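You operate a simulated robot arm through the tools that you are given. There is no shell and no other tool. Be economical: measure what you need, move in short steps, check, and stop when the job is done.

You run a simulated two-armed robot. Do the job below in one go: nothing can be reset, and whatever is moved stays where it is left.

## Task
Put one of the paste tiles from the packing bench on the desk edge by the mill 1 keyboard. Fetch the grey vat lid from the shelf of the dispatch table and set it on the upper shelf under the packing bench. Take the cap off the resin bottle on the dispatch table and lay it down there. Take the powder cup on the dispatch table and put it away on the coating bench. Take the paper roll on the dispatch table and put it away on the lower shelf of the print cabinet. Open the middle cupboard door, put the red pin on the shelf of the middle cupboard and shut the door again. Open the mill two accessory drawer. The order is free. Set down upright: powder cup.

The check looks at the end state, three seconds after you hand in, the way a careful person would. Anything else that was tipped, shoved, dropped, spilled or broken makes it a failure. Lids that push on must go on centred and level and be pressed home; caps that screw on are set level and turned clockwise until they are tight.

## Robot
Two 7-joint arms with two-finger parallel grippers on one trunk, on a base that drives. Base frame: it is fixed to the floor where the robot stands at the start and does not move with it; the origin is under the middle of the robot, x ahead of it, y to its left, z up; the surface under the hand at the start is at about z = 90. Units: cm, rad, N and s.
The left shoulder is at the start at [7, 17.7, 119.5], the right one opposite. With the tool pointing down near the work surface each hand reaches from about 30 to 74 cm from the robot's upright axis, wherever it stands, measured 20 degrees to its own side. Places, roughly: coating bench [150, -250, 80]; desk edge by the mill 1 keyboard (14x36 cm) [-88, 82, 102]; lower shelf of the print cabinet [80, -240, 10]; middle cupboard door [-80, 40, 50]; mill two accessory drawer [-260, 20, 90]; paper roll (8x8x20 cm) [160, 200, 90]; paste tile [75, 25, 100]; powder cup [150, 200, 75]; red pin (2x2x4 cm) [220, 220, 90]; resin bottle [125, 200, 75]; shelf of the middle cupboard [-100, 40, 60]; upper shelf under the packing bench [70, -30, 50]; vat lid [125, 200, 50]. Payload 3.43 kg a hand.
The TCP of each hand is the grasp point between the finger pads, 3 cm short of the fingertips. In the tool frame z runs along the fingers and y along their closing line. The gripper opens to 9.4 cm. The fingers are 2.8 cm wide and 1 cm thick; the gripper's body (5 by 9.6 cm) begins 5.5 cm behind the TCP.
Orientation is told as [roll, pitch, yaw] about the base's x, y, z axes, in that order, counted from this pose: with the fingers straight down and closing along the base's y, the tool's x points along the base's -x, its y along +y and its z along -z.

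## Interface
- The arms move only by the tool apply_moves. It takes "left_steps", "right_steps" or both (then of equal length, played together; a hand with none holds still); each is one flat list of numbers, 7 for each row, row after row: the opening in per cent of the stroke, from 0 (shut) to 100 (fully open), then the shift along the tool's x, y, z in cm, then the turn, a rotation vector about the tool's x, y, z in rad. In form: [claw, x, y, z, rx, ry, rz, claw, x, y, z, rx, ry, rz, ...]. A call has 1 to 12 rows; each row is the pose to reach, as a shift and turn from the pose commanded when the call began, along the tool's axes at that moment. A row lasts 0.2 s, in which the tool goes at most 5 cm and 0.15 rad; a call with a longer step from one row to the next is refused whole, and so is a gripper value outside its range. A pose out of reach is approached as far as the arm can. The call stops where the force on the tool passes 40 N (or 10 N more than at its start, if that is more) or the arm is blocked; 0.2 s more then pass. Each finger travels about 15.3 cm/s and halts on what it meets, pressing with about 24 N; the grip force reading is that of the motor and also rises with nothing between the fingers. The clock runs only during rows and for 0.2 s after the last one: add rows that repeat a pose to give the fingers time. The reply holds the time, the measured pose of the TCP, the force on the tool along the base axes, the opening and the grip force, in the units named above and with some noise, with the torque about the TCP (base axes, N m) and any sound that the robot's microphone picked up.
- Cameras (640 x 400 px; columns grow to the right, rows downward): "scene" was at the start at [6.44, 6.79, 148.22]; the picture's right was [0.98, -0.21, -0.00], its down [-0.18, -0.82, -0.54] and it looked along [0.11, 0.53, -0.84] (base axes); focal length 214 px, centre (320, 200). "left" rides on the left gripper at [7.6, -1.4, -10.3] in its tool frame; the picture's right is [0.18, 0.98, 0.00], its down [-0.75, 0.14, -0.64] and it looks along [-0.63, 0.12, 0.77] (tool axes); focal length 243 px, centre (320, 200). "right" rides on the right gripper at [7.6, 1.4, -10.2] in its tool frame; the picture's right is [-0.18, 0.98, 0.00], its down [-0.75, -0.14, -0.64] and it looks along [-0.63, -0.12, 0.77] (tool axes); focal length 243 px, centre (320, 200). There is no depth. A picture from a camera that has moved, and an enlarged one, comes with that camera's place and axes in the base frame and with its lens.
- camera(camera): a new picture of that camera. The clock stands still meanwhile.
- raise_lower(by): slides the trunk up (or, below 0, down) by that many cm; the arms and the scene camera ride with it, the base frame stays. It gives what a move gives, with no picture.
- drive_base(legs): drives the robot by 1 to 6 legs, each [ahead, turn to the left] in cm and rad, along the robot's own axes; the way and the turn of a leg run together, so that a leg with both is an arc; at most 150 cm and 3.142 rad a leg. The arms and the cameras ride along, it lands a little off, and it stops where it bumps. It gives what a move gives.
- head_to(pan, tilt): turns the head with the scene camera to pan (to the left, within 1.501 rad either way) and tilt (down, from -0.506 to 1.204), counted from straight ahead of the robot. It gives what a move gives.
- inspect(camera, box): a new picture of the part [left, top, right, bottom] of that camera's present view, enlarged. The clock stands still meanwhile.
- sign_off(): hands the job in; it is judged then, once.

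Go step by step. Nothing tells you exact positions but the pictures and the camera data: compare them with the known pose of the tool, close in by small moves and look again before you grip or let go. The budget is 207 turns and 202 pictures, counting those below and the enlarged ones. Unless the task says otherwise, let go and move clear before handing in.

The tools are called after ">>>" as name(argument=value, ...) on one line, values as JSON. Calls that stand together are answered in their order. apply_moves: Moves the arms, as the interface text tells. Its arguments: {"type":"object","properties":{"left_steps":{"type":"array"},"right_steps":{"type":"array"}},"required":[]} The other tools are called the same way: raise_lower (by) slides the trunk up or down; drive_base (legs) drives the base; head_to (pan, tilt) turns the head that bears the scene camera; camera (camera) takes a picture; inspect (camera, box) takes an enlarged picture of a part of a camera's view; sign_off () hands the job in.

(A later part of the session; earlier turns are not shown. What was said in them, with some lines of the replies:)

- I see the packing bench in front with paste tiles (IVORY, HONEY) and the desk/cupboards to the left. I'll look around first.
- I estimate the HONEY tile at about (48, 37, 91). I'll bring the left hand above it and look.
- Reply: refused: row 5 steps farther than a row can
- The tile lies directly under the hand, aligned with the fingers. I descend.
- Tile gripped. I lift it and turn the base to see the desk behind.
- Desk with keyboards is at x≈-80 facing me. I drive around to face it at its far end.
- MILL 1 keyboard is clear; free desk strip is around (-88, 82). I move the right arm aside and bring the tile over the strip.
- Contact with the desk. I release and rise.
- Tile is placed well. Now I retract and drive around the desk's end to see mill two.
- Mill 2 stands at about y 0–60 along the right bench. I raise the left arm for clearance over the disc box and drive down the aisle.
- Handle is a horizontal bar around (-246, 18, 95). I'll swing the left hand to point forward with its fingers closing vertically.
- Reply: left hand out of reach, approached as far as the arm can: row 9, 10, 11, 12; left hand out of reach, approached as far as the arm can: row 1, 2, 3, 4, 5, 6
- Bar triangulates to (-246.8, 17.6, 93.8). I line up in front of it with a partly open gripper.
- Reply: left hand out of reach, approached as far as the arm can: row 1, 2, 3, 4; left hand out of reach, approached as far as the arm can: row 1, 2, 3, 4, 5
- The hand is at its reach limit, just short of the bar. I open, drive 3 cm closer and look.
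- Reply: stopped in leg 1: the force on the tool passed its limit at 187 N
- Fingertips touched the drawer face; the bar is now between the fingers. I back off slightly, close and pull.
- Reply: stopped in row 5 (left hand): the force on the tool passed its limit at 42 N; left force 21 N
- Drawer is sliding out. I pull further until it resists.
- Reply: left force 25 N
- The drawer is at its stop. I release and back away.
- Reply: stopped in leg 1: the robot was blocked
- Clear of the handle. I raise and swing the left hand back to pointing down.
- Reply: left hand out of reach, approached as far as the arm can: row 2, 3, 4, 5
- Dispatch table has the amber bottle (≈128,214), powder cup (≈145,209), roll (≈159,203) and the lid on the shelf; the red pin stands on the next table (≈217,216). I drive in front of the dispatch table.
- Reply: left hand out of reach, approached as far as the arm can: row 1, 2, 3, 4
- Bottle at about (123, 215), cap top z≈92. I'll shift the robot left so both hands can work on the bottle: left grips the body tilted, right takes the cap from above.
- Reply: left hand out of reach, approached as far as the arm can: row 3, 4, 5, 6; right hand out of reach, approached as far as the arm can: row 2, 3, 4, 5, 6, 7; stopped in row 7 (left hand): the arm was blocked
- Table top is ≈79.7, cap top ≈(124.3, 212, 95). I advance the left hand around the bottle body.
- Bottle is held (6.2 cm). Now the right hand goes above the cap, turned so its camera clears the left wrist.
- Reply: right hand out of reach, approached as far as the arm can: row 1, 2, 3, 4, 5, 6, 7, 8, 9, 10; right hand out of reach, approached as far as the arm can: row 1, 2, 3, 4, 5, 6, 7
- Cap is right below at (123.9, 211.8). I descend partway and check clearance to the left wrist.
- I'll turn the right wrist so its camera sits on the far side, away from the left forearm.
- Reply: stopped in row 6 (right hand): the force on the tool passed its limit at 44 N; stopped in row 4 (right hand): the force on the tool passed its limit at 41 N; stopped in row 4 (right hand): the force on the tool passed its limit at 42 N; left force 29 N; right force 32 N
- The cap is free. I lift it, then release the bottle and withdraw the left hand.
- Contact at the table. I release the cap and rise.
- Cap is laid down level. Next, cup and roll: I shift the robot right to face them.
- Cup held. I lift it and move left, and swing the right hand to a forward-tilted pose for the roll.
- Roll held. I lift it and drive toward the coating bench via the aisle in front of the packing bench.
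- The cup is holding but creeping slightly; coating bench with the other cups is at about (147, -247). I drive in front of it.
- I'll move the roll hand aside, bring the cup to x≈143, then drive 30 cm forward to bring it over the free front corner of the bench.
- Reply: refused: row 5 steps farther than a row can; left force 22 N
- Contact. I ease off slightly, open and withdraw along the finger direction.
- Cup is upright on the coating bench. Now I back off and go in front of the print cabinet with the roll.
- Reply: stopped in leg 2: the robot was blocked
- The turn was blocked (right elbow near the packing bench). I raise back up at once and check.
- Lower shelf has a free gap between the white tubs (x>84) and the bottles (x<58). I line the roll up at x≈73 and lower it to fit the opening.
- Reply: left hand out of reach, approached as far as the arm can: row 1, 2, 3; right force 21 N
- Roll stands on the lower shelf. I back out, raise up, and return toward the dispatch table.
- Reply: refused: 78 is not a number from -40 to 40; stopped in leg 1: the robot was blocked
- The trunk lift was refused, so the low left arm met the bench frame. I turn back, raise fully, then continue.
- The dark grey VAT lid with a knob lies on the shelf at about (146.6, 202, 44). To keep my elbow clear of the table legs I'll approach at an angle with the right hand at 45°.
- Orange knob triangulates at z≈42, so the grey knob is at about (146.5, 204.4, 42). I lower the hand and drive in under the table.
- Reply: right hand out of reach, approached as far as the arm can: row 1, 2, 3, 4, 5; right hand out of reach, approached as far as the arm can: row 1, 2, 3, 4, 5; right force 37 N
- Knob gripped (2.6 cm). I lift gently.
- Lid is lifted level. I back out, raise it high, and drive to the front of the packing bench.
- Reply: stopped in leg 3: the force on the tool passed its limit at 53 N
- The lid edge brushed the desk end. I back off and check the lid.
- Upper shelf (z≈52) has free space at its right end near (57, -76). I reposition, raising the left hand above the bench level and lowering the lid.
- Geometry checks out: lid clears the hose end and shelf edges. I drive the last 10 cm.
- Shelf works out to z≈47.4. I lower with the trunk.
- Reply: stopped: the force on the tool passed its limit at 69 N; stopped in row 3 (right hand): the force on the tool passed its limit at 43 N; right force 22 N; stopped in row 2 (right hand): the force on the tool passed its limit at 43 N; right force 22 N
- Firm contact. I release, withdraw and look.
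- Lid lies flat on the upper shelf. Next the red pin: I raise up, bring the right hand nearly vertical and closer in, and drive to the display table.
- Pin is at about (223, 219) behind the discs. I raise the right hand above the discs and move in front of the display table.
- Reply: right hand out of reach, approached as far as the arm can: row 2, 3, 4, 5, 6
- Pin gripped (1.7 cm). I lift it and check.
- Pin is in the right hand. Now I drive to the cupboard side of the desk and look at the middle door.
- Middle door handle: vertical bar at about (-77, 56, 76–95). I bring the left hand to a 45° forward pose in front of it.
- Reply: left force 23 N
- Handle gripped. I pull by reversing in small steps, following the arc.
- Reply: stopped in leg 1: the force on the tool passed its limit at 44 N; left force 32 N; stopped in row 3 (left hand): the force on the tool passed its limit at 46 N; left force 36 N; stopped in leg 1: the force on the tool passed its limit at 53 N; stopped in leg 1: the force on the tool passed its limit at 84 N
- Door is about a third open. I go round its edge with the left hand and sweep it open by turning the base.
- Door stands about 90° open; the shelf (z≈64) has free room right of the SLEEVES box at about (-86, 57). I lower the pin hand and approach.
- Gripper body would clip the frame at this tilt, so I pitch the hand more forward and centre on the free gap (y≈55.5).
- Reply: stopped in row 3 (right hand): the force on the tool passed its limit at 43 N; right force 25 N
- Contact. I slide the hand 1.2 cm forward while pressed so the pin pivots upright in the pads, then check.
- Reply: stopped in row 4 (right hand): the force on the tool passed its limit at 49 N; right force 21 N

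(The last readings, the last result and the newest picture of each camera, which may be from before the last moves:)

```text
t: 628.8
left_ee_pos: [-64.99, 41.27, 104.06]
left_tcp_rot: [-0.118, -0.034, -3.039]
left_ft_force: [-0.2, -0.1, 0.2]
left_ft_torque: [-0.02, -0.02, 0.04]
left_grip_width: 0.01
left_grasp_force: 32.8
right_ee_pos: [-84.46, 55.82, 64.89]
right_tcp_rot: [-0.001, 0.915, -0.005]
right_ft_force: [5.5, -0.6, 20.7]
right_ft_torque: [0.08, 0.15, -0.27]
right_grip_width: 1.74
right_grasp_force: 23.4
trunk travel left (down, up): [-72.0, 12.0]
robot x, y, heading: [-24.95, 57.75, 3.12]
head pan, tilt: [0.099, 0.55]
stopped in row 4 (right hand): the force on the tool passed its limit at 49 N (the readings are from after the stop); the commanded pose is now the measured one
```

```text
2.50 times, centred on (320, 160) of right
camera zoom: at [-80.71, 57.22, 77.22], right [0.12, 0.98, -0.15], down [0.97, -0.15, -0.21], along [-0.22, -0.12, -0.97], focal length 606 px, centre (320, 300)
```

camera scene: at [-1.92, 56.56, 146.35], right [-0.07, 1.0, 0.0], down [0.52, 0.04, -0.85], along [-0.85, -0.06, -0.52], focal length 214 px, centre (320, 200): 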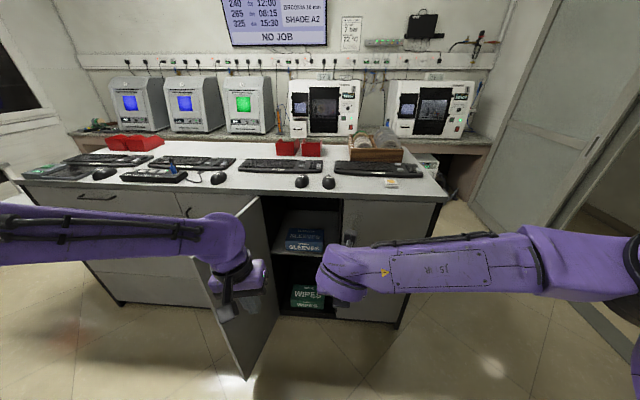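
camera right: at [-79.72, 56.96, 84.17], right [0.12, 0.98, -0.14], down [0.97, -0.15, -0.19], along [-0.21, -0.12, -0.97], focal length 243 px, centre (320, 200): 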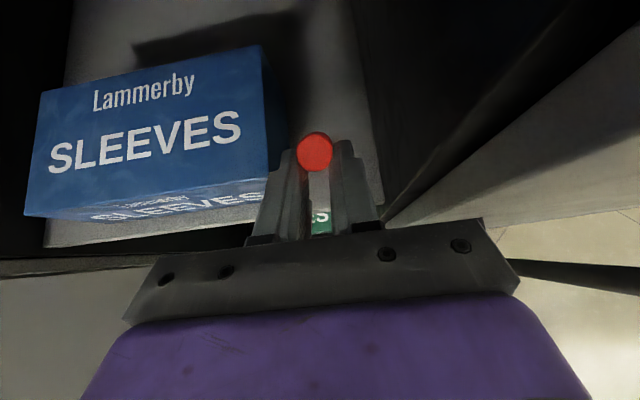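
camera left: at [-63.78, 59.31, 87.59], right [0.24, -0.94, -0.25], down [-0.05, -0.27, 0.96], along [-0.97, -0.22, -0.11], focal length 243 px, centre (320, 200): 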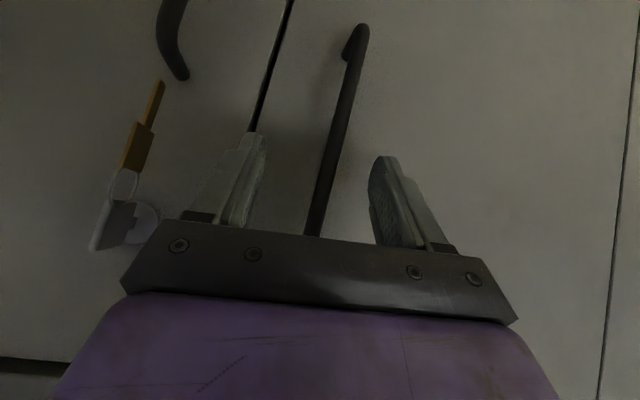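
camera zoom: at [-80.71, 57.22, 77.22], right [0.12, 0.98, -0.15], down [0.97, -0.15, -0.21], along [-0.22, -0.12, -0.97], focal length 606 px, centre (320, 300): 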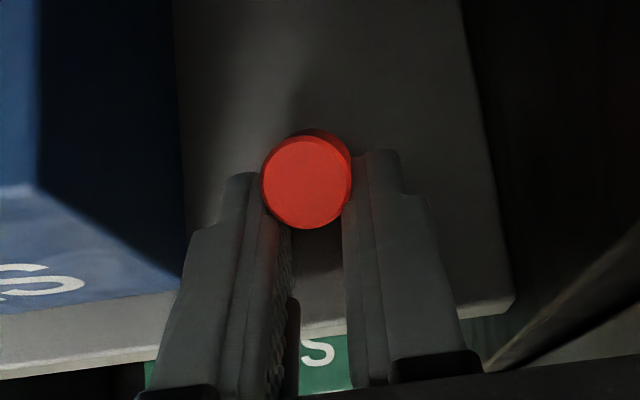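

Pin is still leaning in the pads, so I lift slightly, reduce the hand pitch to bring it nearly upright, and set it down again.

>>> apply_moves(right_steps=[0, 0.8, -0.3, -0.6, 0, 0, 0, 0, 1.3, -0.6, -1.0, 0, 0, 0, 0, 1.5, -0.6, -0.8, 0, -0.1, 0, 0, 1.6, -0.6, -0.7, 0, -0.2, 0, 0, 1.6, -0.6, -0.7, 0, -0.31, 0, 0, 1.6, -0.6, -0.7, 0, -0.31, 0])

>>> inspect(camera="right", box=[180, 70, 460, 250])

```text
t: 630.2
left_ee_pos: [-65.27, 41.3, 103.92]
left_tcp_rot: [-0.121, -0.033, -3.039]
left_ft_force: [-0.5, 0.8, 0.0]
left_ft_torque: [0.0, 0.0, 0.0]
left_grip_width: 0.0
left_grasp_force: 33.2
right_ee_pos: [-84.88, 55.4, 66.28]
right_tcp_rot: [0.002, 0.596, -0.007]
right_ft_force: [0.2, -0.1, 0.5]
right_ft_torque: [0.01, 0.03, 0.02]
right_grip_width: 1.73
right_grasp_force: 23.8
trunk travel left (down, up): [-72.0, 12.0]
robot x, y, heading: [-25.23, 57.73, 3.116]
head pan, tilt: [0.099, 0.55]
```

```text
2.22 times, centred on (320, 160) of right
camera zoom: at [-85.23, 56.76, 78.99], right [0.16, 0.98, -0.1], down [0.98, -0.15, 0.11], along [0.09, -0.12, -0.99], focal length 539 px, centre (320, 289)
```

zoom: 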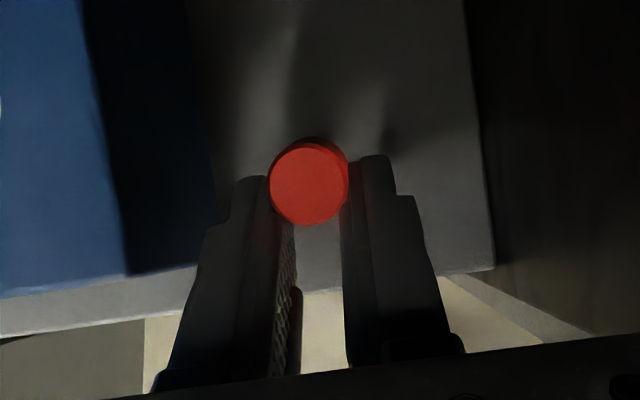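

>>> apply_moves(right_steps=[0, -0.17, 0, 0.25, 0, 0, 0, 0, -0.34, 0, 0.5, 0, 0, 0])

>>> apply_moves(right_steps=[0, -0.11, 0, 0.17, 0, 0, 0, 0, -0.22, 0, 0.33, 0, 0, 0])

```text
t: 630.8
left_ee_pos: [-65.17, 41.3, 104.0]
left_tcp_rot: [-0.121, -0.034, -3.037]
left_ft_force: [-0.2, 0.6, -0.2]
left_ft_torque: [-0.01, 0.03, -0.01]
left_grip_width: 0.0
left_grasp_force: 33.2
right_ee_pos: [-84.79, 55.28, 65.52]
right_tcp_rot: [0.001, 0.601, -0.003]
right_ft_force: [-0.6, 0.6, -0.3]
right_ft_torque: [-0.03, -0.02, 0.02]
right_grip_width: 1.73
right_grasp_force: 24.2
trunk travel left (down, up): [-72.0, 12.0]
robot x, y, heading: [-24.85, 58.11, 3.116]
head pan, tilt: [0.099, 0.55]
```

```text
t: 631.4
left_ee_pos: [-65.37, 41.23, 103.95]
left_tcp_rot: [-0.121, -0.032, -3.036]
left_ft_force: [-0.7, 0.1, -0.3]
left_ft_torque: [0.0, 0.02, -0.01]
left_grip_width: 0.0
left_grasp_force: 33.4
right_ee_pos: [-84.74, 55.21, 65.37]
right_tcp_rot: [0.001, 0.598, -0.007]
right_ft_force: [-0.5, -0.3, 0.7]
right_ft_torque: [-0.03, 0.0, -0.03]
right_grip_width: 1.72
right_grasp_force: 24.0
trunk travel left (down, up): [-72.0, 12.0]
robot x, y, heading: [-25.26, 58.32, 3.115]
head pan, tilt: [0.099, 0.55]
```

>>> apply_moves(right_steps=[0, -0.11, 0, 0.17, 0, 0, 0, 0, -0.22, 0, 0.33, 0, 0, 0])

>>> apply_moves(right_steps=[0, -0.11, 0, 0.17, 0, 0, 0, 0, -0.17, 0, 0.25, 0, 0, 0])

```text
t: 632.0
left_ee_pos: [-64.93, 41.26, 104.17]
left_tcp_rot: [-0.121, -0.036, -3.037]
left_ft_force: [-0.2, 0.2, 0.0]
left_ft_torque: [-0.03, -0.03, 0.01]
left_grip_width: 0.02
left_grasp_force: 32.4
right_ee_pos: [-84.76, 55.21, 65.25]
right_tcp_rot: [0.0, 0.607, -0.006]
right_ft_force: [-1.8, -0.8, 22.4]
right_ft_torque: [-0.1, 0.19, -0.3]
right_grip_width: 1.75
right_grasp_force: 23.8
trunk travel left (down, up): [-72.0, 12.0]
robot x, y, heading: [-24.82, 58.0, 3.112]
head pan, tilt: [0.099, 0.55]
```

```text
t: 632.5
left_ee_pos: [-65.07, 41.29, 104.14]
left_tcp_rot: [-0.118, -0.038, -3.04]
left_ft_force: [-0.4, 0.4, 0.8]
left_ft_torque: [-0.04, -0.02, 0.0]
left_grip_width: 0.0
left_grasp_force: 33.2
right_ee_pos: [-84.98, 55.14, 65.28]
right_tcp_rot: [-0.002, 0.611, -0.006]
right_ft_force: [6.8, -0.2, 22.5]
right_ft_torque: [0.19, -0.09, -0.28]
right_grip_width: 1.73
right_grasp_force: 24.1
trunk travel left (down, up): [-72.0, 12.0]
robot x, y, heading: [-25.06, 58.09, 3.12]
head pan, tilt: [0.099, 0.55]
stopped in row 2 (right hand): the force on the tool passed its limit at 42 N (the readings are from after the stop); the commanded pose is now the measured one
```

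>>> apply_moves(right_steps=[10, 0.06, 0, -0.1, 0, 0, 0, 22, 0.06, 0, -0.1, 0, 0, 0, 32, 0.06, 0, -0.1, 0, 0, 0, 32, 0.06, 0, -0.1, 0, 0, 0, 32, 0.06, 0, -2, 0, 0, 0, 32, 0.06, 0, -5, 0, 0, 0])

>>> camera(camera="right")

```text
t: 634.0
left_ee_pos: [-65.16, 41.26, 103.87]
left_tcp_rot: [-0.119, -0.033, -3.039]
left_ft_force: [0.0, -0.7, 0.5]
left_ft_torque: [0.01, -0.01, -0.02]
left_grip_width: 0.0
left_grasp_force: 33.1
right_ee_pos: [-82.09, 55.11, 68.94]
right_tcp_rot: [0.0, 0.604, -0.005]
right_ft_force: [-0.4, 0.5, -0.6]
right_ft_torque: [0.01, -0.02, -0.03]
right_grip_width: 3.03
right_grasp_force: 0.0
trunk travel left (down, up): [-72.0, 12.0]
robot x, y, heading: [-25.22, 58.32, 3.118]
head pan, tilt: [0.099, 0.55]
```

```text
4 pictures are left
camera right: at [-82.33, 56.62, 81.73], right [0.16, 0.98, -0.1], down [0.98, -0.15, 0.1], along [0.08, -0.12, -0.99], focal length 243 px, centre (320, 200)
```

right: 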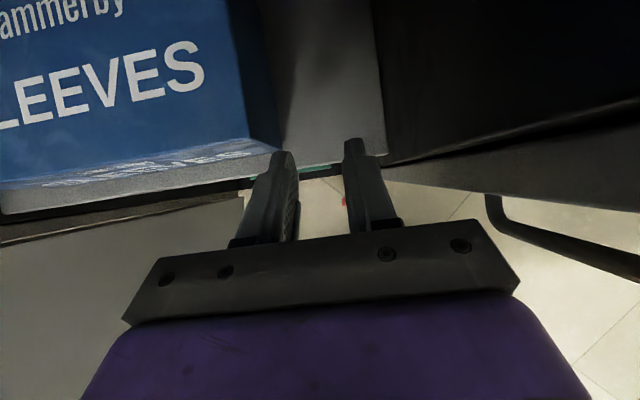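

The pin slipped off the shelf edge to the floor at about (-74, 55). I back off, go low and locate it to pick it up again.

>>> drive_base(legs=[[-20, 0]])

>>> raise_lower(by=-40)

>>> raise_lower(by=-10)

>>> camera(camera="right")

```text
t: 635.5
left_ee_pos: [-45.38, 40.61, 103.96]
left_tcp_rot: [-0.119, -0.034, -3.038]
left_ft_force: [0.5, -0.3, -1.0]
left_ft_torque: [0.01, 0.0, 0.01]
left_grip_width: 0.01
left_grasp_force: 33.2
right_ee_pos: [-62.12, 54.68, 68.98]
right_tcp_rot: [-0.002, 0.604, -0.005]
right_ft_force: [-0.7, 1.0, 0.0]
right_ft_torque: [0.01, 0.03, -0.01]
right_grip_width: 2.98
right_grasp_force: 0.1
trunk travel left (down, up): [-72.0, 12.0]
robot x, y, heading: [-5.09, 57.17, 3.116]
head pan, tilt: [0.099, 0.55]
```

```text
t: 639.4
left_ee_pos: [-45.26, 40.7, 64.01]
left_tcp_rot: [-0.12, -0.033, -3.039]
left_ft_force: [0.7, 0.2, -1.1]
left_ft_torque: [0.01, -0.01, 0.01]
left_grip_width: 0.01
left_grasp_force: 32.7
right_ee_pos: [-62.18, 54.63, 28.89]
right_tcp_rot: [0.0, 0.603, -0.005]
right_ft_force: [1.1, 0.0, -0.5]
right_ft_torque: [-0.03, -0.03, -0.01]
right_grip_width: 3.02
right_grasp_force: 0.1
trunk travel left (down, up): [-32.0, 52.0]
robot x, y, heading: [-4.9, 57.3, 3.116]
head pan, tilt: [0.099, 0.55]
```

```text
t: 640.7
left_ee_pos: [-45.45, 40.71, 53.88]
left_tcp_rot: [-0.119, -0.031, -3.039]
left_ft_force: [0.5, -0.1, 0.1]
left_ft_torque: [-0.02, -0.01, 0.01]
left_grip_width: 0.0
left_grasp_force: 33.0
right_ee_pos: [-62.21, 54.66, 18.94]
right_tcp_rot: [0.0, 0.604, -0.004]
right_ft_force: [0.4, 0.1, 0.5]
right_ft_torque: [-0.03, 0.04, 0.02]
right_grip_width: 3.01
right_grasp_force: 0.0
trunk travel left (down, up): [-22.0, 62.0]
robot x, y, heading: [-5.54, 57.9, 3.118]
head pan, tilt: [0.099, 0.55]
```

```text
3 pictures are left
camera right: at [-62.49, 56.04, 31.74], right [0.16, 0.98, -0.1], down [0.98, -0.15, 0.1], along [0.08, -0.12, -0.99], focal length 243 px, centre (320, 200)
```

right: 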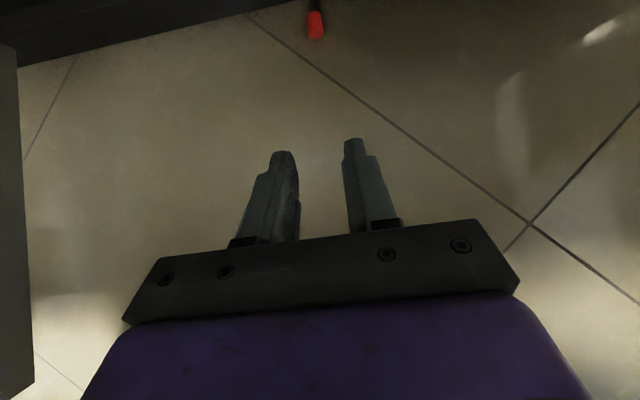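

The pin lies at about x -79…-83, y 55 on the floor, red end toward me. I pitch the hand, move in low and grip it.

>>> apply_moves(right_steps=[60, 0, 0.1, 0, 0, 0.15, 0, 60, 0, 0.2, 0, 0, 0.3, 0, 60, 0, 0.2, 0, 0, 0.3, 0])

>>> drive_base(legs=[[12.5, 0]])

>>> raise_lower(by=-13.5)

```text
t: 641.5
left_ee_pos: [-45.36, 40.74, 53.85]
left_tcp_rot: [-0.119, -0.033, -3.039]
left_ft_force: [-0.5, 0.1, -0.6]
left_ft_torque: [0.0, 0.0, 0.03]
left_grip_width: 0.0
left_grasp_force: 32.5
right_ee_pos: [-62.1, 54.96, 18.91]
right_tcp_rot: [-0.001, 0.905, -0.004]
right_ft_force: [0.0, 0.3, 0.1]
right_ft_torque: [-0.01, 0.04, 0.01]
right_grip_width: 5.62
right_grasp_force: 0.2
trunk travel left (down, up): [-22.0, 62.0]
robot x, y, heading: [-4.83, 57.78, 3.116]
head pan, tilt: [0.099, 0.55]
```

```text
t: 642.8
left_ee_pos: [-57.7, 41.07, 53.9]
left_tcp_rot: [-0.12, -0.031, -3.041]
left_ft_force: [-0.1, 0.4, -0.1]
left_ft_torque: [0.03, 0.0, 0.0]
left_grip_width: 0.02
left_grasp_force: 33.1
right_ee_pos: [-74.53, 55.25, 18.93]
right_tcp_rot: [0.002, 0.905, -0.007]
right_ft_force: [0.3, 0.5, 0.0]
right_ft_torque: [0.0, 0.04, 0.03]
right_grip_width: 5.65
right_grasp_force: 0.0
trunk travel left (down, up): [-22.0, 62.0]
robot x, y, heading: [-16.91, 57.92, 3.113]
head pan, tilt: [0.099, 0.55]
```

```text
t: 644.4
left_ee_pos: [-57.7, 41.04, 40.45]
left_tcp_rot: [-0.118, -0.032, -3.042]
left_ft_force: [0.2, 0.0, -0.7]
left_ft_torque: [0.01, 0.01, -0.02]
left_grip_width: 0.01
left_grasp_force: 32.8
right_ee_pos: [-74.6, 55.33, 5.53]
right_tcp_rot: [0.002, 0.905, -0.008]
right_ft_force: [0.3, 0.0, -0.1]
right_ft_torque: [-0.01, 0.02, 0.01]
right_grip_width: 5.63
right_grasp_force: 0.1
trunk travel left (down, up): [-8.5, 75.5]
robot x, y, heading: [-17.34, 57.88, 3.111]
head pan, tilt: [0.099, 0.55]
```

>>> apply_moves(right_steps=[60, 0.4, 0, 1.7, 0, 0, 0, 60, 0.85, 0, 3.4, 0, 0, 0, 60, 1.28, 0, 5.0, 0, 0, 0, 40, 1.28, 0, 5.0, 0, 0, 0, 10, 1.28, 0, 5.0, 0, 0, 0, 10, 1.28, 0, 5.0, 0, 0, 0])

```text
t: 645.8
left_ee_pos: [-57.73, 41.05, 40.52]
left_tcp_rot: [-0.117, -0.033, -3.04]
left_ft_force: [-0.6, -0.5, -0.5]
left_ft_torque: [-0.02, 0.0, -0.01]
left_grip_width: 0.0
left_grasp_force: 32.5
right_ee_pos: [-79.37, 55.34, 3.25]
right_tcp_rot: [0.001, 0.903, -0.007]
right_ft_force: [0.1, 0.4, -0.1]
right_ft_torque: [0.03, 0.03, -0.03]
right_grip_width: 1.71
right_grasp_force: 24.0
trunk travel left (down, up): [-8.5, 75.5]
robot x, y, heading: [-16.94, 57.7, 3.111]
head pan, tilt: [0.099, 0.55]
```

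Pin regripped (1.7 cm), now lying along the fingers. I pull back, raise, and place it deeper on the shelf.

>>> drive_base(legs=[[-13, 0]])

>>> raise_lower(by=40)

>>> raise_lower(by=23)

>>> inspect(camera="right", box=[160, 60, 480, 260])

```text
t: 647.1
left_ee_pos: [-44.88, 40.7, 40.42]
left_tcp_rot: [-0.119, -0.033, -3.039]
left_ft_force: [-0.1, -0.3, -1.0]
left_ft_torque: [0.01, -0.02, 0.03]
left_grip_width: 0.03
left_grasp_force: 32.7
right_ee_pos: [-66.5, 55.0, 3.34]
right_tcp_rot: [0.002, 0.905, -0.006]
right_ft_force: [0.0, 0.2, 0.0]
right_ft_torque: [-0.02, -0.01, 0.0]
right_grip_width: 1.75
right_grasp_force: 23.9
trunk travel left (down, up): [-8.5, 75.5]
robot x, y, heading: [-4.29, 57.6, 3.108]
head pan, tilt: [0.099, 0.55]
```

```text
t: 650.9
left_ee_pos: [-44.9, 40.74, 80.56]
left_tcp_rot: [-0.119, -0.033, -3.039]
left_ft_force: [0.1, 0.0, -0.2]
left_ft_torque: [-0.05, 0.0, -0.03]
left_grip_width: 0.02
left_grasp_force: 33.3
right_ee_pos: [-66.61, 54.93, 43.32]
right_tcp_rot: [0.002, 0.905, -0.005]
right_ft_force: [0.1, 0.1, -0.5]
right_ft_torque: [0.03, 0.03, -0.01]
right_grip_width: 1.74
right_grasp_force: 23.6
trunk travel left (down, up): [-48.5, 35.5]
robot x, y, heading: [-4.44, 57.55, 3.111]
head pan, tilt: [0.099, 0.55]
```

```text
t: 653.3
left_ee_pos: [-44.85, 40.7, 103.4]
left_tcp_rot: [-0.119, -0.032, -3.038]
left_ft_force: [0.6, 0.0, -0.6]
left_ft_torque: [-0.02, 0.04, 0.04]
left_grip_width: 0.0
left_grasp_force: 33.3
right_ee_pos: [-66.51, 54.98, 66.38]
right_tcp_rot: [0.002, 0.905, -0.005]
right_ft_force: [0.7, -0.6, 0.4]
right_ft_torque: [-0.01, 0.02, 0.01]
right_grip_width: 1.71
right_grasp_force: 24.2
trunk travel left (down, up): [-71.5, 12.5]
robot x, y, heading: [-4.83, 57.31, 3.112]
head pan, tilt: [0.099, 0.55]
```

```text
2.00 times, centred on (320, 160) of right
camera zoom: at [-63.03, 56.33, 78.63], right [0.12, 0.98, -0.14], down [0.97, -0.15, -0.2], along [-0.21, -0.12, -0.97], focal length 485 px, centre (320, 280)
```

zoom: 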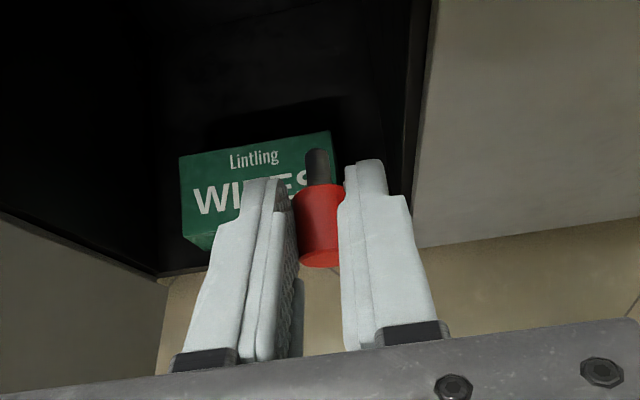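

>>> apply_moves(right_steps=[5, 0, -0.3, 0, 0, 0, 0, 5, 0, -0.5, 0, 0, 0, 0])

>>> drive_base(legs=[[20, 0]])

>>> apply_moves(right_steps=[5, -0.8, 0, 0.63, 0, 0, 0, 5, -1.2, 0, 0.95, 0, 0, 0, 5, -1.5, 0, 1.2, 0, 0, 0])

```text
t: 653.9
left_ee_pos: [-44.98, 40.72, 103.42]
left_tcp_rot: [-0.119, -0.032, -3.039]
left_ft_force: [1.2, -0.5, 0.0]
left_ft_torque: [-0.02, -0.04, 0.0]
left_grip_width: 0.01
left_grasp_force: 32.8
right_ee_pos: [-66.54, 54.49, 66.23]
right_tcp_rot: [0.002, 0.905, -0.007]
right_ft_force: [-0.2, 0.1, 0.3]
right_ft_torque: [-0.03, 0.04, 0.01]
right_grip_width: 1.75
right_grasp_force: 24.1
trunk travel left (down, up): [-71.5, 12.5]
robot x, y, heading: [-4.64, 57.52, 3.11]
head pan, tilt: [0.099, 0.55]
```

```text
t: 655.5
left_ee_pos: [-65.11, 41.43, 103.49]
left_tcp_rot: [-0.119, -0.032, -3.041]
left_ft_force: [-0.8, -0.5, 0.2]
left_ft_torque: [0.0, -0.02, 0.02]
left_grip_width: 0.01
left_grasp_force: 32.7
right_ee_pos: [-86.62, 55.07, 66.22]
right_tcp_rot: [0.002, 0.904, -0.007]
right_ft_force: [-0.2, -0.3, -0.7]
right_ft_torque: [-0.03, -0.02, -0.01]
right_grip_width: 1.71
right_grasp_force: 23.6
trunk travel left (down, up): [-71.5, 12.5]
robot x, y, heading: [-24.42, 57.93, 3.114]
head pan, tilt: [0.099, 0.55]
```

```text
t: 656.3
left_ee_pos: [-64.71, 41.38, 103.59]
left_tcp_rot: [-0.12, -0.036, -3.04]
left_ft_force: [0.2, 0.3, -0.5]
left_ft_torque: [-0.01, -0.03, -0.02]
left_grip_width: 0.0
left_grasp_force: 33.3
right_ee_pos: [-86.63, 55.12, 64.88]
right_tcp_rot: [0.003, 0.914, -0.008]
right_ft_force: [-0.2, -1.5, 29.5]
right_ft_torque: [-0.07, 0.44, -0.06]
right_grip_width: 1.74
right_grasp_force: 23.7
trunk travel left (down, up): [-71.5, 12.5]
robot x, y, heading: [-24.55, 58.12, 3.112]
head pan, tilt: [0.099, 0.55]
```

>>> apply_moves(right_steps=[5, 0.2, 0, -0.16, 0, 0, 0, 20, 0.2, 0, -0.16, 0, 0, 0, 32, 0.2, 0, -0.16, 0, 0, 0, 36, 0.2, 0, -0.16, 0, 0, 0, 36, 0.2, 0, -2, 0, 0, 0, 36, 0.2, 0, -5, 0, 0, 0])

>>> inspect(camera="right", box=[200, 0, 440, 200])

```text
t: 657.7
left_ee_pos: [-64.84, 41.36, 103.47]
left_tcp_rot: [-0.119, -0.036, -3.04]
left_ft_force: [0.1, 0.1, -0.5]
left_ft_torque: [-0.02, 0.03, 0.02]
left_grip_width: 0.01
left_grasp_force: 32.8
right_ee_pos: [-82.64, 55.24, 67.67]
right_tcp_rot: [0.0, 0.904, -0.007]
right_ft_force: [0.0, -0.1, 0.4]
right_ft_torque: [0.01, 0.03, 0.0]
right_grip_width: 3.37
right_grasp_force: 0.1
trunk travel left (down, up): [-71.5, 12.5]
robot x, y, heading: [-25.07, 58.01, 3.113]
head pan, tilt: [0.099, 0.55]
```

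```text
2.00 times, centred on (320, 100) of right
camera zoom: at [-79.21, 56.57, 80.03], right [0.12, 0.98, -0.14], down [0.97, -0.15, -0.19], along [-0.21, -0.12, -0.97], focal length 485 px, centre (320, 400)
```

zoom: 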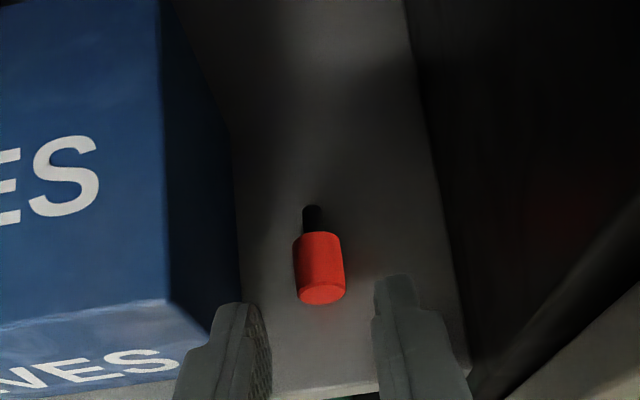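

Pin rests well inside the shelf. Now I back out, raise the right hand, and move to the outer side of the open door to push it shut with the left hand.

>>> drive_base(legs=[[-33, 0]])

>>> raise_lower(by=12)

>>> apply_moves(right_steps=[36, 3.6, 0, -2.9, 0, 0, 0, 36, 7.2, 0, -5.8, 0, 0, 0, 36, 10.8, 0, -8.7, 0, 0, 0, 36, 14.4, 0, -11.6, 0, 0, 0, 36, 18, 0, -14.5, 0, 0, 0, 36, 20.4, 0, -16.2, 0, 0, 0])

>>> drive_base(legs=[[0, 1.6], [39, 0], [0, -1.57]])

>>> apply_moves(left_steps=[0, -2, 0, 4, 0, 0, 0, 0, -4, 0, 8, 0, 0, 0, 0, -6, 0, 12, 0, 0, 0, 0, -8.5, 0, 16, 0, 0, 0, 0, -11, 0, 20, 0, 0, 0, 0, -13.5, 0, 24, 0, 0, 0, 0, -16, 0, 28, 0, 0, 0, 0, -18, 0, 32, 0, 0, 0])

```text
t: 659.9
left_ee_pos: [-32.18, 40.49, 103.39]
left_tcp_rot: [-0.119, -0.032, -3.045]
left_ft_force: [0.6, 0.6, -0.5]
left_ft_torque: [-0.01, -0.01, 0.01]
left_grip_width: 0.0
left_grasp_force: 32.7
right_ee_pos: [-49.97, 54.42, 67.67]
right_tcp_rot: [0.003, 0.903, -0.012]
right_ft_force: [1.0, -1.0, -0.2]
right_ft_torque: [0.0, -0.01, 0.01]
right_grip_width: 3.4
right_grasp_force: 0.1
trunk travel left (down, up): [-71.5, 12.5]
robot x, y, heading: [8.59, 56.92, 3.103]
head pan, tilt: [0.099, 0.55]
```

```text
t: 661.4
left_ee_pos: [-32.22, 40.53, 115.31]
left_tcp_rot: [-0.119, -0.033, -3.045]
left_ft_force: [0.4, 0.4, -0.2]
left_ft_torque: [0.02, 0.02, 0.0]
left_grip_width: 0.0
left_grasp_force: 33.1
right_ee_pos: [-49.9, 54.34, 79.7]
right_tcp_rot: [0.002, 0.905, -0.013]
right_ft_force: [-0.4, -0.3, -0.1]
right_ft_torque: [0.04, 0.0, -0.02]
right_grip_width: 3.42
right_grasp_force: 0.1
trunk travel left (down, up): [-83.5, 0.5]
robot x, y, heading: [8.37, 56.92, 3.104]
head pan, tilt: [0.099, 0.55]
```

```text
t: 662.8
left_ee_pos: [-32.19, 40.48, 115.47]
left_tcp_rot: [-0.118, -0.033, -3.044]
left_ft_force: [0.6, -0.4, -0.7]
left_ft_torque: [0.01, 0.0, 0.0]
left_grip_width: 0.03
left_grasp_force: 32.7
right_ee_pos: [-49.87, 54.32, 105.79]
right_tcp_rot: [0.002, 0.905, -0.013]
right_ft_force: [0.1, -1.0, -0.1]
right_ft_torque: [0.04, 0.03, -0.01]
right_grip_width: 3.37
right_grasp_force: 0.0
trunk travel left (down, up): [-83.5, 0.5]
robot x, y, heading: [8.45, 57.22, 3.103]
head pan, tilt: [0.099, 0.55]
```

```text
t: 672.8
left_ee_pos: [-32.63, -0.1, 115.43]
left_tcp_rot: [-0.119, -0.033, -2.997]
left_ft_force: [0.1, 0.0, -0.2]
left_ft_torque: [-0.02, -0.02, 0.01]
left_grip_width: 0.0
left_grasp_force: 32.8
right_ee_pos: [-50.97, 12.97, 105.7]
right_tcp_rot: [0.002, 0.904, 0.038]
right_ft_force: [-1.0, -0.2, 0.2]
right_ft_torque: [-0.02, 0.0, -0.03]
right_grip_width: 3.4
right_grasp_force: 0.2
trunk travel left (down, up): [-83.5, 0.5]
robot x, y, heading: [7.16, 18.68, -3.126]
head pan, tilt: [0.099, 0.55]
```

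```text
t: 674.6
left_ee_pos: [-51.96, 0.85, 84.13]
left_tcp_rot: [-0.12, -0.031, -2.998]
left_ft_force: [-0.4, 0.3, -0.1]
left_ft_torque: [0.02, 0.03, 0.01]
left_grip_width: 0.0
left_grasp_force: 33.1
right_ee_pos: [-51.06, 12.87, 105.59]
right_tcp_rot: [0.001, 0.904, 0.035]
right_ft_force: [-0.7, 0.0, 0.4]
right_ft_torque: [0.02, -0.01, -0.03]
right_grip_width: 3.38
right_grasp_force: 0.0
trunk travel left (down, up): [-83.5, 0.5]
robot x, y, heading: [6.84, 18.49, -3.124]
head pan, tilt: [0.099, 0.55]
```

>>> drive_base(legs=[[0, -0.35]])

>>> drive_base(legs=[[0, -0.24]])

>>> drive_base(legs=[[20, 0]])

```text
t: 676.1
left_ee_pos: [-54.34, 22.44, 84.3]
left_tcp_rot: [-0.119, -0.034, 2.931]
left_ft_force: [-0.3, 0.2, 0.2]
left_ft_torque: [0.0, 0.0, 0.03]
left_grip_width: 0.0
left_grasp_force: 32.8
right_ee_pos: [-49.33, 33.41, 105.67]
right_tcp_rot: [0.001, 0.905, -0.318]
right_ft_force: [-0.6, 0.7, -0.1]
right_ft_torque: [0.03, -0.03, 0.0]
right_grip_width: 3.37
right_grasp_force: 0.0
trunk travel left (down, up): [-83.5, 0.5]
robot x, y, heading: [7.47, 18.54, 2.8]
head pan, tilt: [0.099, 0.55]
```

```text
t: 677.3
left_ee_pos: [-51.55, 36.73, 84.21]
left_tcp_rot: [-0.12, -0.032, 2.693]
left_ft_force: [-0.5, 0.0, 0.0]
left_ft_torque: [0.01, 0.01, 0.01]
left_grip_width: 0.0
left_grasp_force: 32.8
right_ee_pos: [-44.32, 46.16, 105.72]
right_tcp_rot: [0.002, 0.904, -0.552]
right_ft_force: [-0.3, -0.5, -0.3]
right_ft_torque: [0.0, 0.02, -0.03]
right_grip_width: 3.36
right_grasp_force: 0.0
trunk travel left (down, up): [-83.5, 0.5]
robot x, y, heading: [7.11, 18.77, 2.564]
head pan, tilt: [0.099, 0.55]
```

```text
t: 678.9
left_ee_pos: [-68.2, 47.69, 84.31]
left_tcp_rot: [-0.119, -0.034, 2.694]
left_ft_force: [0.6, -0.4, -0.4]
left_ft_torque: [0.01, -0.01, -0.02]
left_grip_width: 0.0
left_grasp_force: 33.5
right_ee_pos: [-60.75, 57.06, 105.8]
right_tcp_rot: [-0.001, 0.906, -0.555]
right_ft_force: [1.0, -0.9, 0.3]
right_ft_torque: [-0.02, 0.0, 0.0]
right_grip_width: 3.38
right_grasp_force: 0.1
trunk travel left (down, up): [-83.5, 0.5]
robot x, y, heading: [-9.53, 29.55, 2.559]
head pan, tilt: [0.099, 0.55]
```

>>> drive_base(legs=[[8, 0]])

>>> drive_base(legs=[[6, 0]])

```text
t: 680.0
left_ee_pos: [-74.81, 51.96, 84.33]
left_tcp_rot: [-0.12, -0.033, 2.693]
left_ft_force: [0.0, 0.4, 0.2]
left_ft_torque: [-0.01, 0.04, 0.01]
left_grip_width: 0.01
left_grasp_force: 32.8
right_ee_pos: [-67.33, 61.31, 105.84]
right_tcp_rot: [-0.001, 0.905, -0.555]
right_ft_force: [-0.3, -0.4, 0.2]
right_ft_torque: [-0.01, 0.03, 0.0]
right_grip_width: 3.36
right_grasp_force: 0.1
trunk travel left (down, up): [-83.5, 0.5]
robot x, y, heading: [-15.96, 33.41, 2.557]
head pan, tilt: [0.099, 0.55]
```

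```text
t: 680.9
left_ee_pos: [-75.91, 53.5, 85.06]
left_tcp_rot: [-0.118, -0.029, 2.688]
left_ft_force: [8.4, -1.7, -1.1]
left_ft_torque: [0.14, 0.64, 0.13]
left_grip_width: 0.0
left_grasp_force: 33.1
right_ee_pos: [-69.19, 62.67, 106.76]
right_tcp_rot: [-0.005, 0.924, -0.56]
right_ft_force: [0.2, -0.5, -0.3]
right_ft_torque: [-0.01, 0.07, 0.02]
right_grip_width: 3.41
right_grasp_force: 0.0
trunk travel left (down, up): [-83.5, 0.5]
robot x, y, heading: [-19.54, 35.93, 2.572]
head pan, tilt: [0.099, 0.55]
stopped in leg 1: the force on the tool passed its limit at 66 N (the readings are from after the stop); the commanded pose is now the measured one
```

The hand pressed against the closed door. I back away and use the last picture to verify.

>>> drive_base(legs=[[-35, 0], [0, 0.45]])

>>> head_to(pan=-0.15, tilt=0.6)

>>> camera(camera="scene")

```text
t: 681.9
left_ee_pos: [-75.3, 53.22, 84.29]
left_tcp_rot: [-0.122, -0.027, 2.691]
left_ft_force: [0.2, -0.2, 0.8]
left_ft_torque: [-0.04, 0.02, 0.02]
left_grip_width: 0.01
left_grasp_force: 33.4
right_ee_pos: [-68.17, 62.28, 105.69]
right_tcp_rot: [-0.002, 0.903, -0.561]
right_ft_force: [0.2, -0.4, 0.7]
right_ft_torque: [-0.01, 0.0, 0.05]
right_grip_width: 3.39
right_grasp_force: 0.0
trunk travel left (down, up): [-83.5, 0.5]
robot x, y, heading: [-17.19, 34.27, 2.568]
head pan, tilt: [0.099, 0.55]
stopped in leg 1: the force on the tool passed its limit at 48 N (the readings are from after the stop); the commanded pose is now the measured one
```

```text
t: 682.7
left_ee_pos: [-75.33, 53.04, 84.21]
left_tcp_rot: [-0.124, -0.024, 2.69]
left_ft_force: [0.2, -1.0, -0.4]
left_ft_torque: [0.05, 0.02, -0.03]
left_grip_width: 0.0
left_grasp_force: 32.9
right_ee_pos: [-68.54, 62.14, 105.64]
right_tcp_rot: [-0.001, 0.904, -0.558]
right_ft_force: [-0.7, 0.2, -0.7]
right_ft_torque: [-0.01, 0.0, 0.01]
right_grip_width: 3.38
right_grasp_force: 0.1
trunk travel left (down, up): [-83.5, 0.5]
robot x, y, heading: [-17.27, 34.38, 2.57]
head pan, tilt: [-0.15, 0.6]
```

```text
0 pictures are left
camera scene: at [-28.03, 42.91, 157.39], right [0.66, 0.75, 0.0], down [0.42, -0.37, -0.83], along [-0.62, 0.55, -0.56], focal length 214 px, centre (320, 200)
```

scene: 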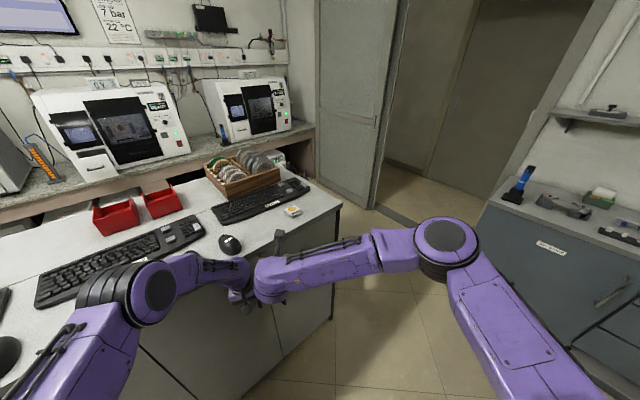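

Door looks flush with the cabinet front. The stop was likely the residual contact; I try backing again in small steps.

>>> drive_base(legs=[[-4, 0]])

```text
t: 683.5
left_ee_pos: [-72.24, 51.14, 84.03]
left_tcp_rot: [-0.123, -0.02, 2.689]
left_ft_force: [0.0, 1.1, 0.0]
left_ft_torque: [-0.02, -0.06, 0.0]
left_grip_width: 0.01
left_grasp_force: 33.4
right_ee_pos: [-65.42, 60.22, 105.42]
right_tcp_rot: [0.001, 0.899, -0.559]
right_ft_force: [-0.8, 0.1, 0.0]
right_ft_torque: [-0.05, 0.03, 0.04]
right_grip_width: 3.39
right_grasp_force: 0.0
trunk travel left (down, up): [-83.5, 0.5]
robot x, y, heading: [-13.92, 31.82, 2.569]
head pan, tilt: [-0.15, 0.6]
```

>>> apply_moves(left_steps=[0, 0.65, 1.35, 0, 0, 0, 0, 0, 1.3, 2.7, 0, 0, 0, 0, 0, 0.4, 3.13, 0, 0, 0, 0, 0, -0.5, 3.57, 0, 0, 0, 0, 0, -1.4, 4.0, 0, 0, 0, 0, 0, -2.3, 4.44, 0, 0, 0, 0, 0, -3.0, 4.8, 0, 0, 0, 0])

```text
t: 685.1
left_ee_pos: [-75.28, 47.8, 83.85]
left_tcp_rot: [-0.118, -0.022, 2.684]
left_ft_force: [0.6, -0.2, -0.4]
left_ft_torque: [-0.02, 0.01, 0.0]
left_grip_width: 0.0
left_grasp_force: 32.0
right_ee_pos: [-63.94, 60.11, 106.13]
right_tcp_rot: [-0.009, 0.912, -0.568]
right_ft_force: [0.0, 0.4, -0.5]
right_ft_torque: [-0.01, 0.0, 0.0]
right_grip_width: 3.36
right_grasp_force: 0.1
trunk travel left (down, up): [-83.5, 0.5]
robot x, y, heading: [-13.44, 32.09, 2.558]
head pan, tilt: [-0.15, 0.6]
```

>>> apply_moves(left_steps=[0, 0.9, -0.45, 0, 0, -0.12, 0, 0, 1.8, -0.9, 0, 0, -0.25, 0, 0, 2.7, -1.3, 0, 0, -0.38, 0, 0, 3.6, -1.74, 0, 0, -0.5, 0, 0, 3.6, -1.74, 0, 0, -0.5, 0])

>>> apply_moves(left_steps=[0, -0.79, 0.43, 0.43, 0, 0, 0, 0, -1.58, 0.87, 0.86, 0, 0, 0, 0, -2.37, 1.3, 1.29, 0, 0, 0, 0, -3.16, 1.74, 1.72, 0, 0, 0, 0, -3.95, 2.17, 2.15, 0, 0, 0, 0, -4.74, 2.6, 2.59, 0, 0, 0, 0, -5.5, 3.04, 3.0, 0, 0, 0, 0, -6.3, 3.47, 3.45, 0, 0, 0])

```text
t: 686.3
left_ee_pos: [-72.84, 47.74, 83.94]
left_tcp_rot: [-0.14, -0.525, 2.755]
left_ft_force: [-0.5, 0.0, 0.4]
left_ft_torque: [0.01, 0.02, 0.01]
left_grip_width: 0.0
left_grasp_force: 33.0
right_ee_pos: [-64.9, 60.08, 105.74]
right_tcp_rot: [0.001, 0.904, -0.559]
right_ft_force: [-0.4, -0.2, -0.5]
right_ft_torque: [0.0, -0.04, 0.04]
right_grip_width: 3.4
right_grasp_force: 0.0
trunk travel left (down, up): [-83.5, 0.5]
robot x, y, heading: [-13.79, 32.2, 2.569]
head pan, tilt: [-0.15, 0.6]
```

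```text
t: 688.0
left_ee_pos: [-78.6, 47.98, 83.37]
left_tcp_rot: [-0.143, -0.505, 2.745]
left_ft_force: [22.6, -1.4, 16.0]
left_ft_torque: [0.05, -0.04, -0.11]
left_grip_width: 0.02
left_grasp_force: 33.0
right_ee_pos: [-64.63, 59.97, 106.02]
right_tcp_rot: [-0.002, 0.905, -0.562]
right_ft_force: [-0.7, -0.5, -1.0]
right_ft_torque: [0.0, -0.05, 0.0]
right_grip_width: 3.39
right_grasp_force: 0.0
trunk travel left (down, up): [-83.5, 0.5]
robot x, y, heading: [-13.44, 32.14, 2.568]
head pan, tilt: [-0.15, 0.6]
stopped in row 8 (left hand): the force on the tool passed its limit at 46 N (the readings are from after the stop); the commanded pose is now the measured one
```

Fingertips now press the door face at x≈-80.5 — closed. I withdraw straight back and move clear.

>>> apply_moves(left_steps=[0, 1.58, -0.87, -0.86, 0, 0, 0, 0, 3.16, -1.74, -1.72, 0, 0, 0, 0, 4.74, -2.6, -2.59, 0, 0, 0, 0, 6.3, -3.47, -3.45, 0, 0, 0, 0, 7.9, -4.3, -4.3, 0, 0, 0])

>>> drive_base(legs=[[-14, 0]])

```text
t: 689.2
left_ee_pos: [-68.98, 47.91, 83.63]
left_tcp_rot: [-0.142, -0.505, 2.75]
left_ft_force: [-0.9, 0.3, 0.6]
left_ft_torque: [0.01, 0.01, 0.02]
left_grip_width: 0.02
left_grasp_force: 33.1
right_ee_pos: [-64.78, 60.02, 105.88]
right_tcp_rot: [0.001, 0.907, -0.56]
right_ft_force: [-0.3, 0.1, 0.3]
right_ft_torque: [-0.07, 0.0, 0.01]
right_grip_width: 3.38
right_grasp_force: 0.0
trunk travel left (down, up): [-83.5, 0.5]
robot x, y, heading: [-14.04, 31.88, 2.567]
head pan, tilt: [-0.15, 0.6]
```

```text
t: 690.5
left_ee_pos: [-57.58, 40.4, 83.52]
left_tcp_rot: [-0.142, -0.504, 2.748]
left_ft_force: [-0.1, -0.1, 0.0]
left_ft_torque: [-0.02, -0.05, -0.03]
left_grip_width: 0.0
left_grasp_force: 33.1
right_ee_pos: [-53.59, 52.59, 105.51]
right_tcp_rot: [0.0, 0.903, -0.558]
right_ft_force: [-1.0, -0.4, -0.6]
right_ft_torque: [0.03, 0.0, -0.03]
right_grip_width: 3.39
right_grasp_force: 0.0
trunk travel left (down, up): [-83.5, 0.5]
robot x, y, heading: [-2.02, 24.66, 2.566]
head pan, tilt: [-0.15, 0.6]
```

Both hands are empty and clear, and every item on the list has been done, so I hand in.

>>> sign_off()

```text
The job is handed in.
```

I did every item on the list and handed in. The red pin fell to the floor once on the way; I picked it up and laid it on its side on the cupboard shelf.

- **Paste tile:** the HONEY tile lies on the desk edge by the mill 1 keyboard.
- **Vat lid:** it lies flat on the upper shelf under the packing bench, right against the end of the hose there. I bumped the lid on the desk end while carrying it; nothing looked disturbed.
- **Resin bottle:** the cap is off and lies level on the dispatch table.
- **Powder cup:** it stands upright on the coating bench.
- **Paper roll:** it stands on the lower shelf of the print cabinet.
- **Cupboard door:** I pushed it shut. The last picture showed it flush, but backing off then met some resistance near the handle. I pushed again until it would go no further, and had no picture left to check it after that.
- **Mill two accessory drawer:** pulled out to its stop. My fingertips hit its front hard once (187 N); I saw no damage.
- **Other bumps:** the arms were also blocked a few times, twice against the packing bench area and once near the wall shelf by the dispatch table. I saw nothing knocked over.
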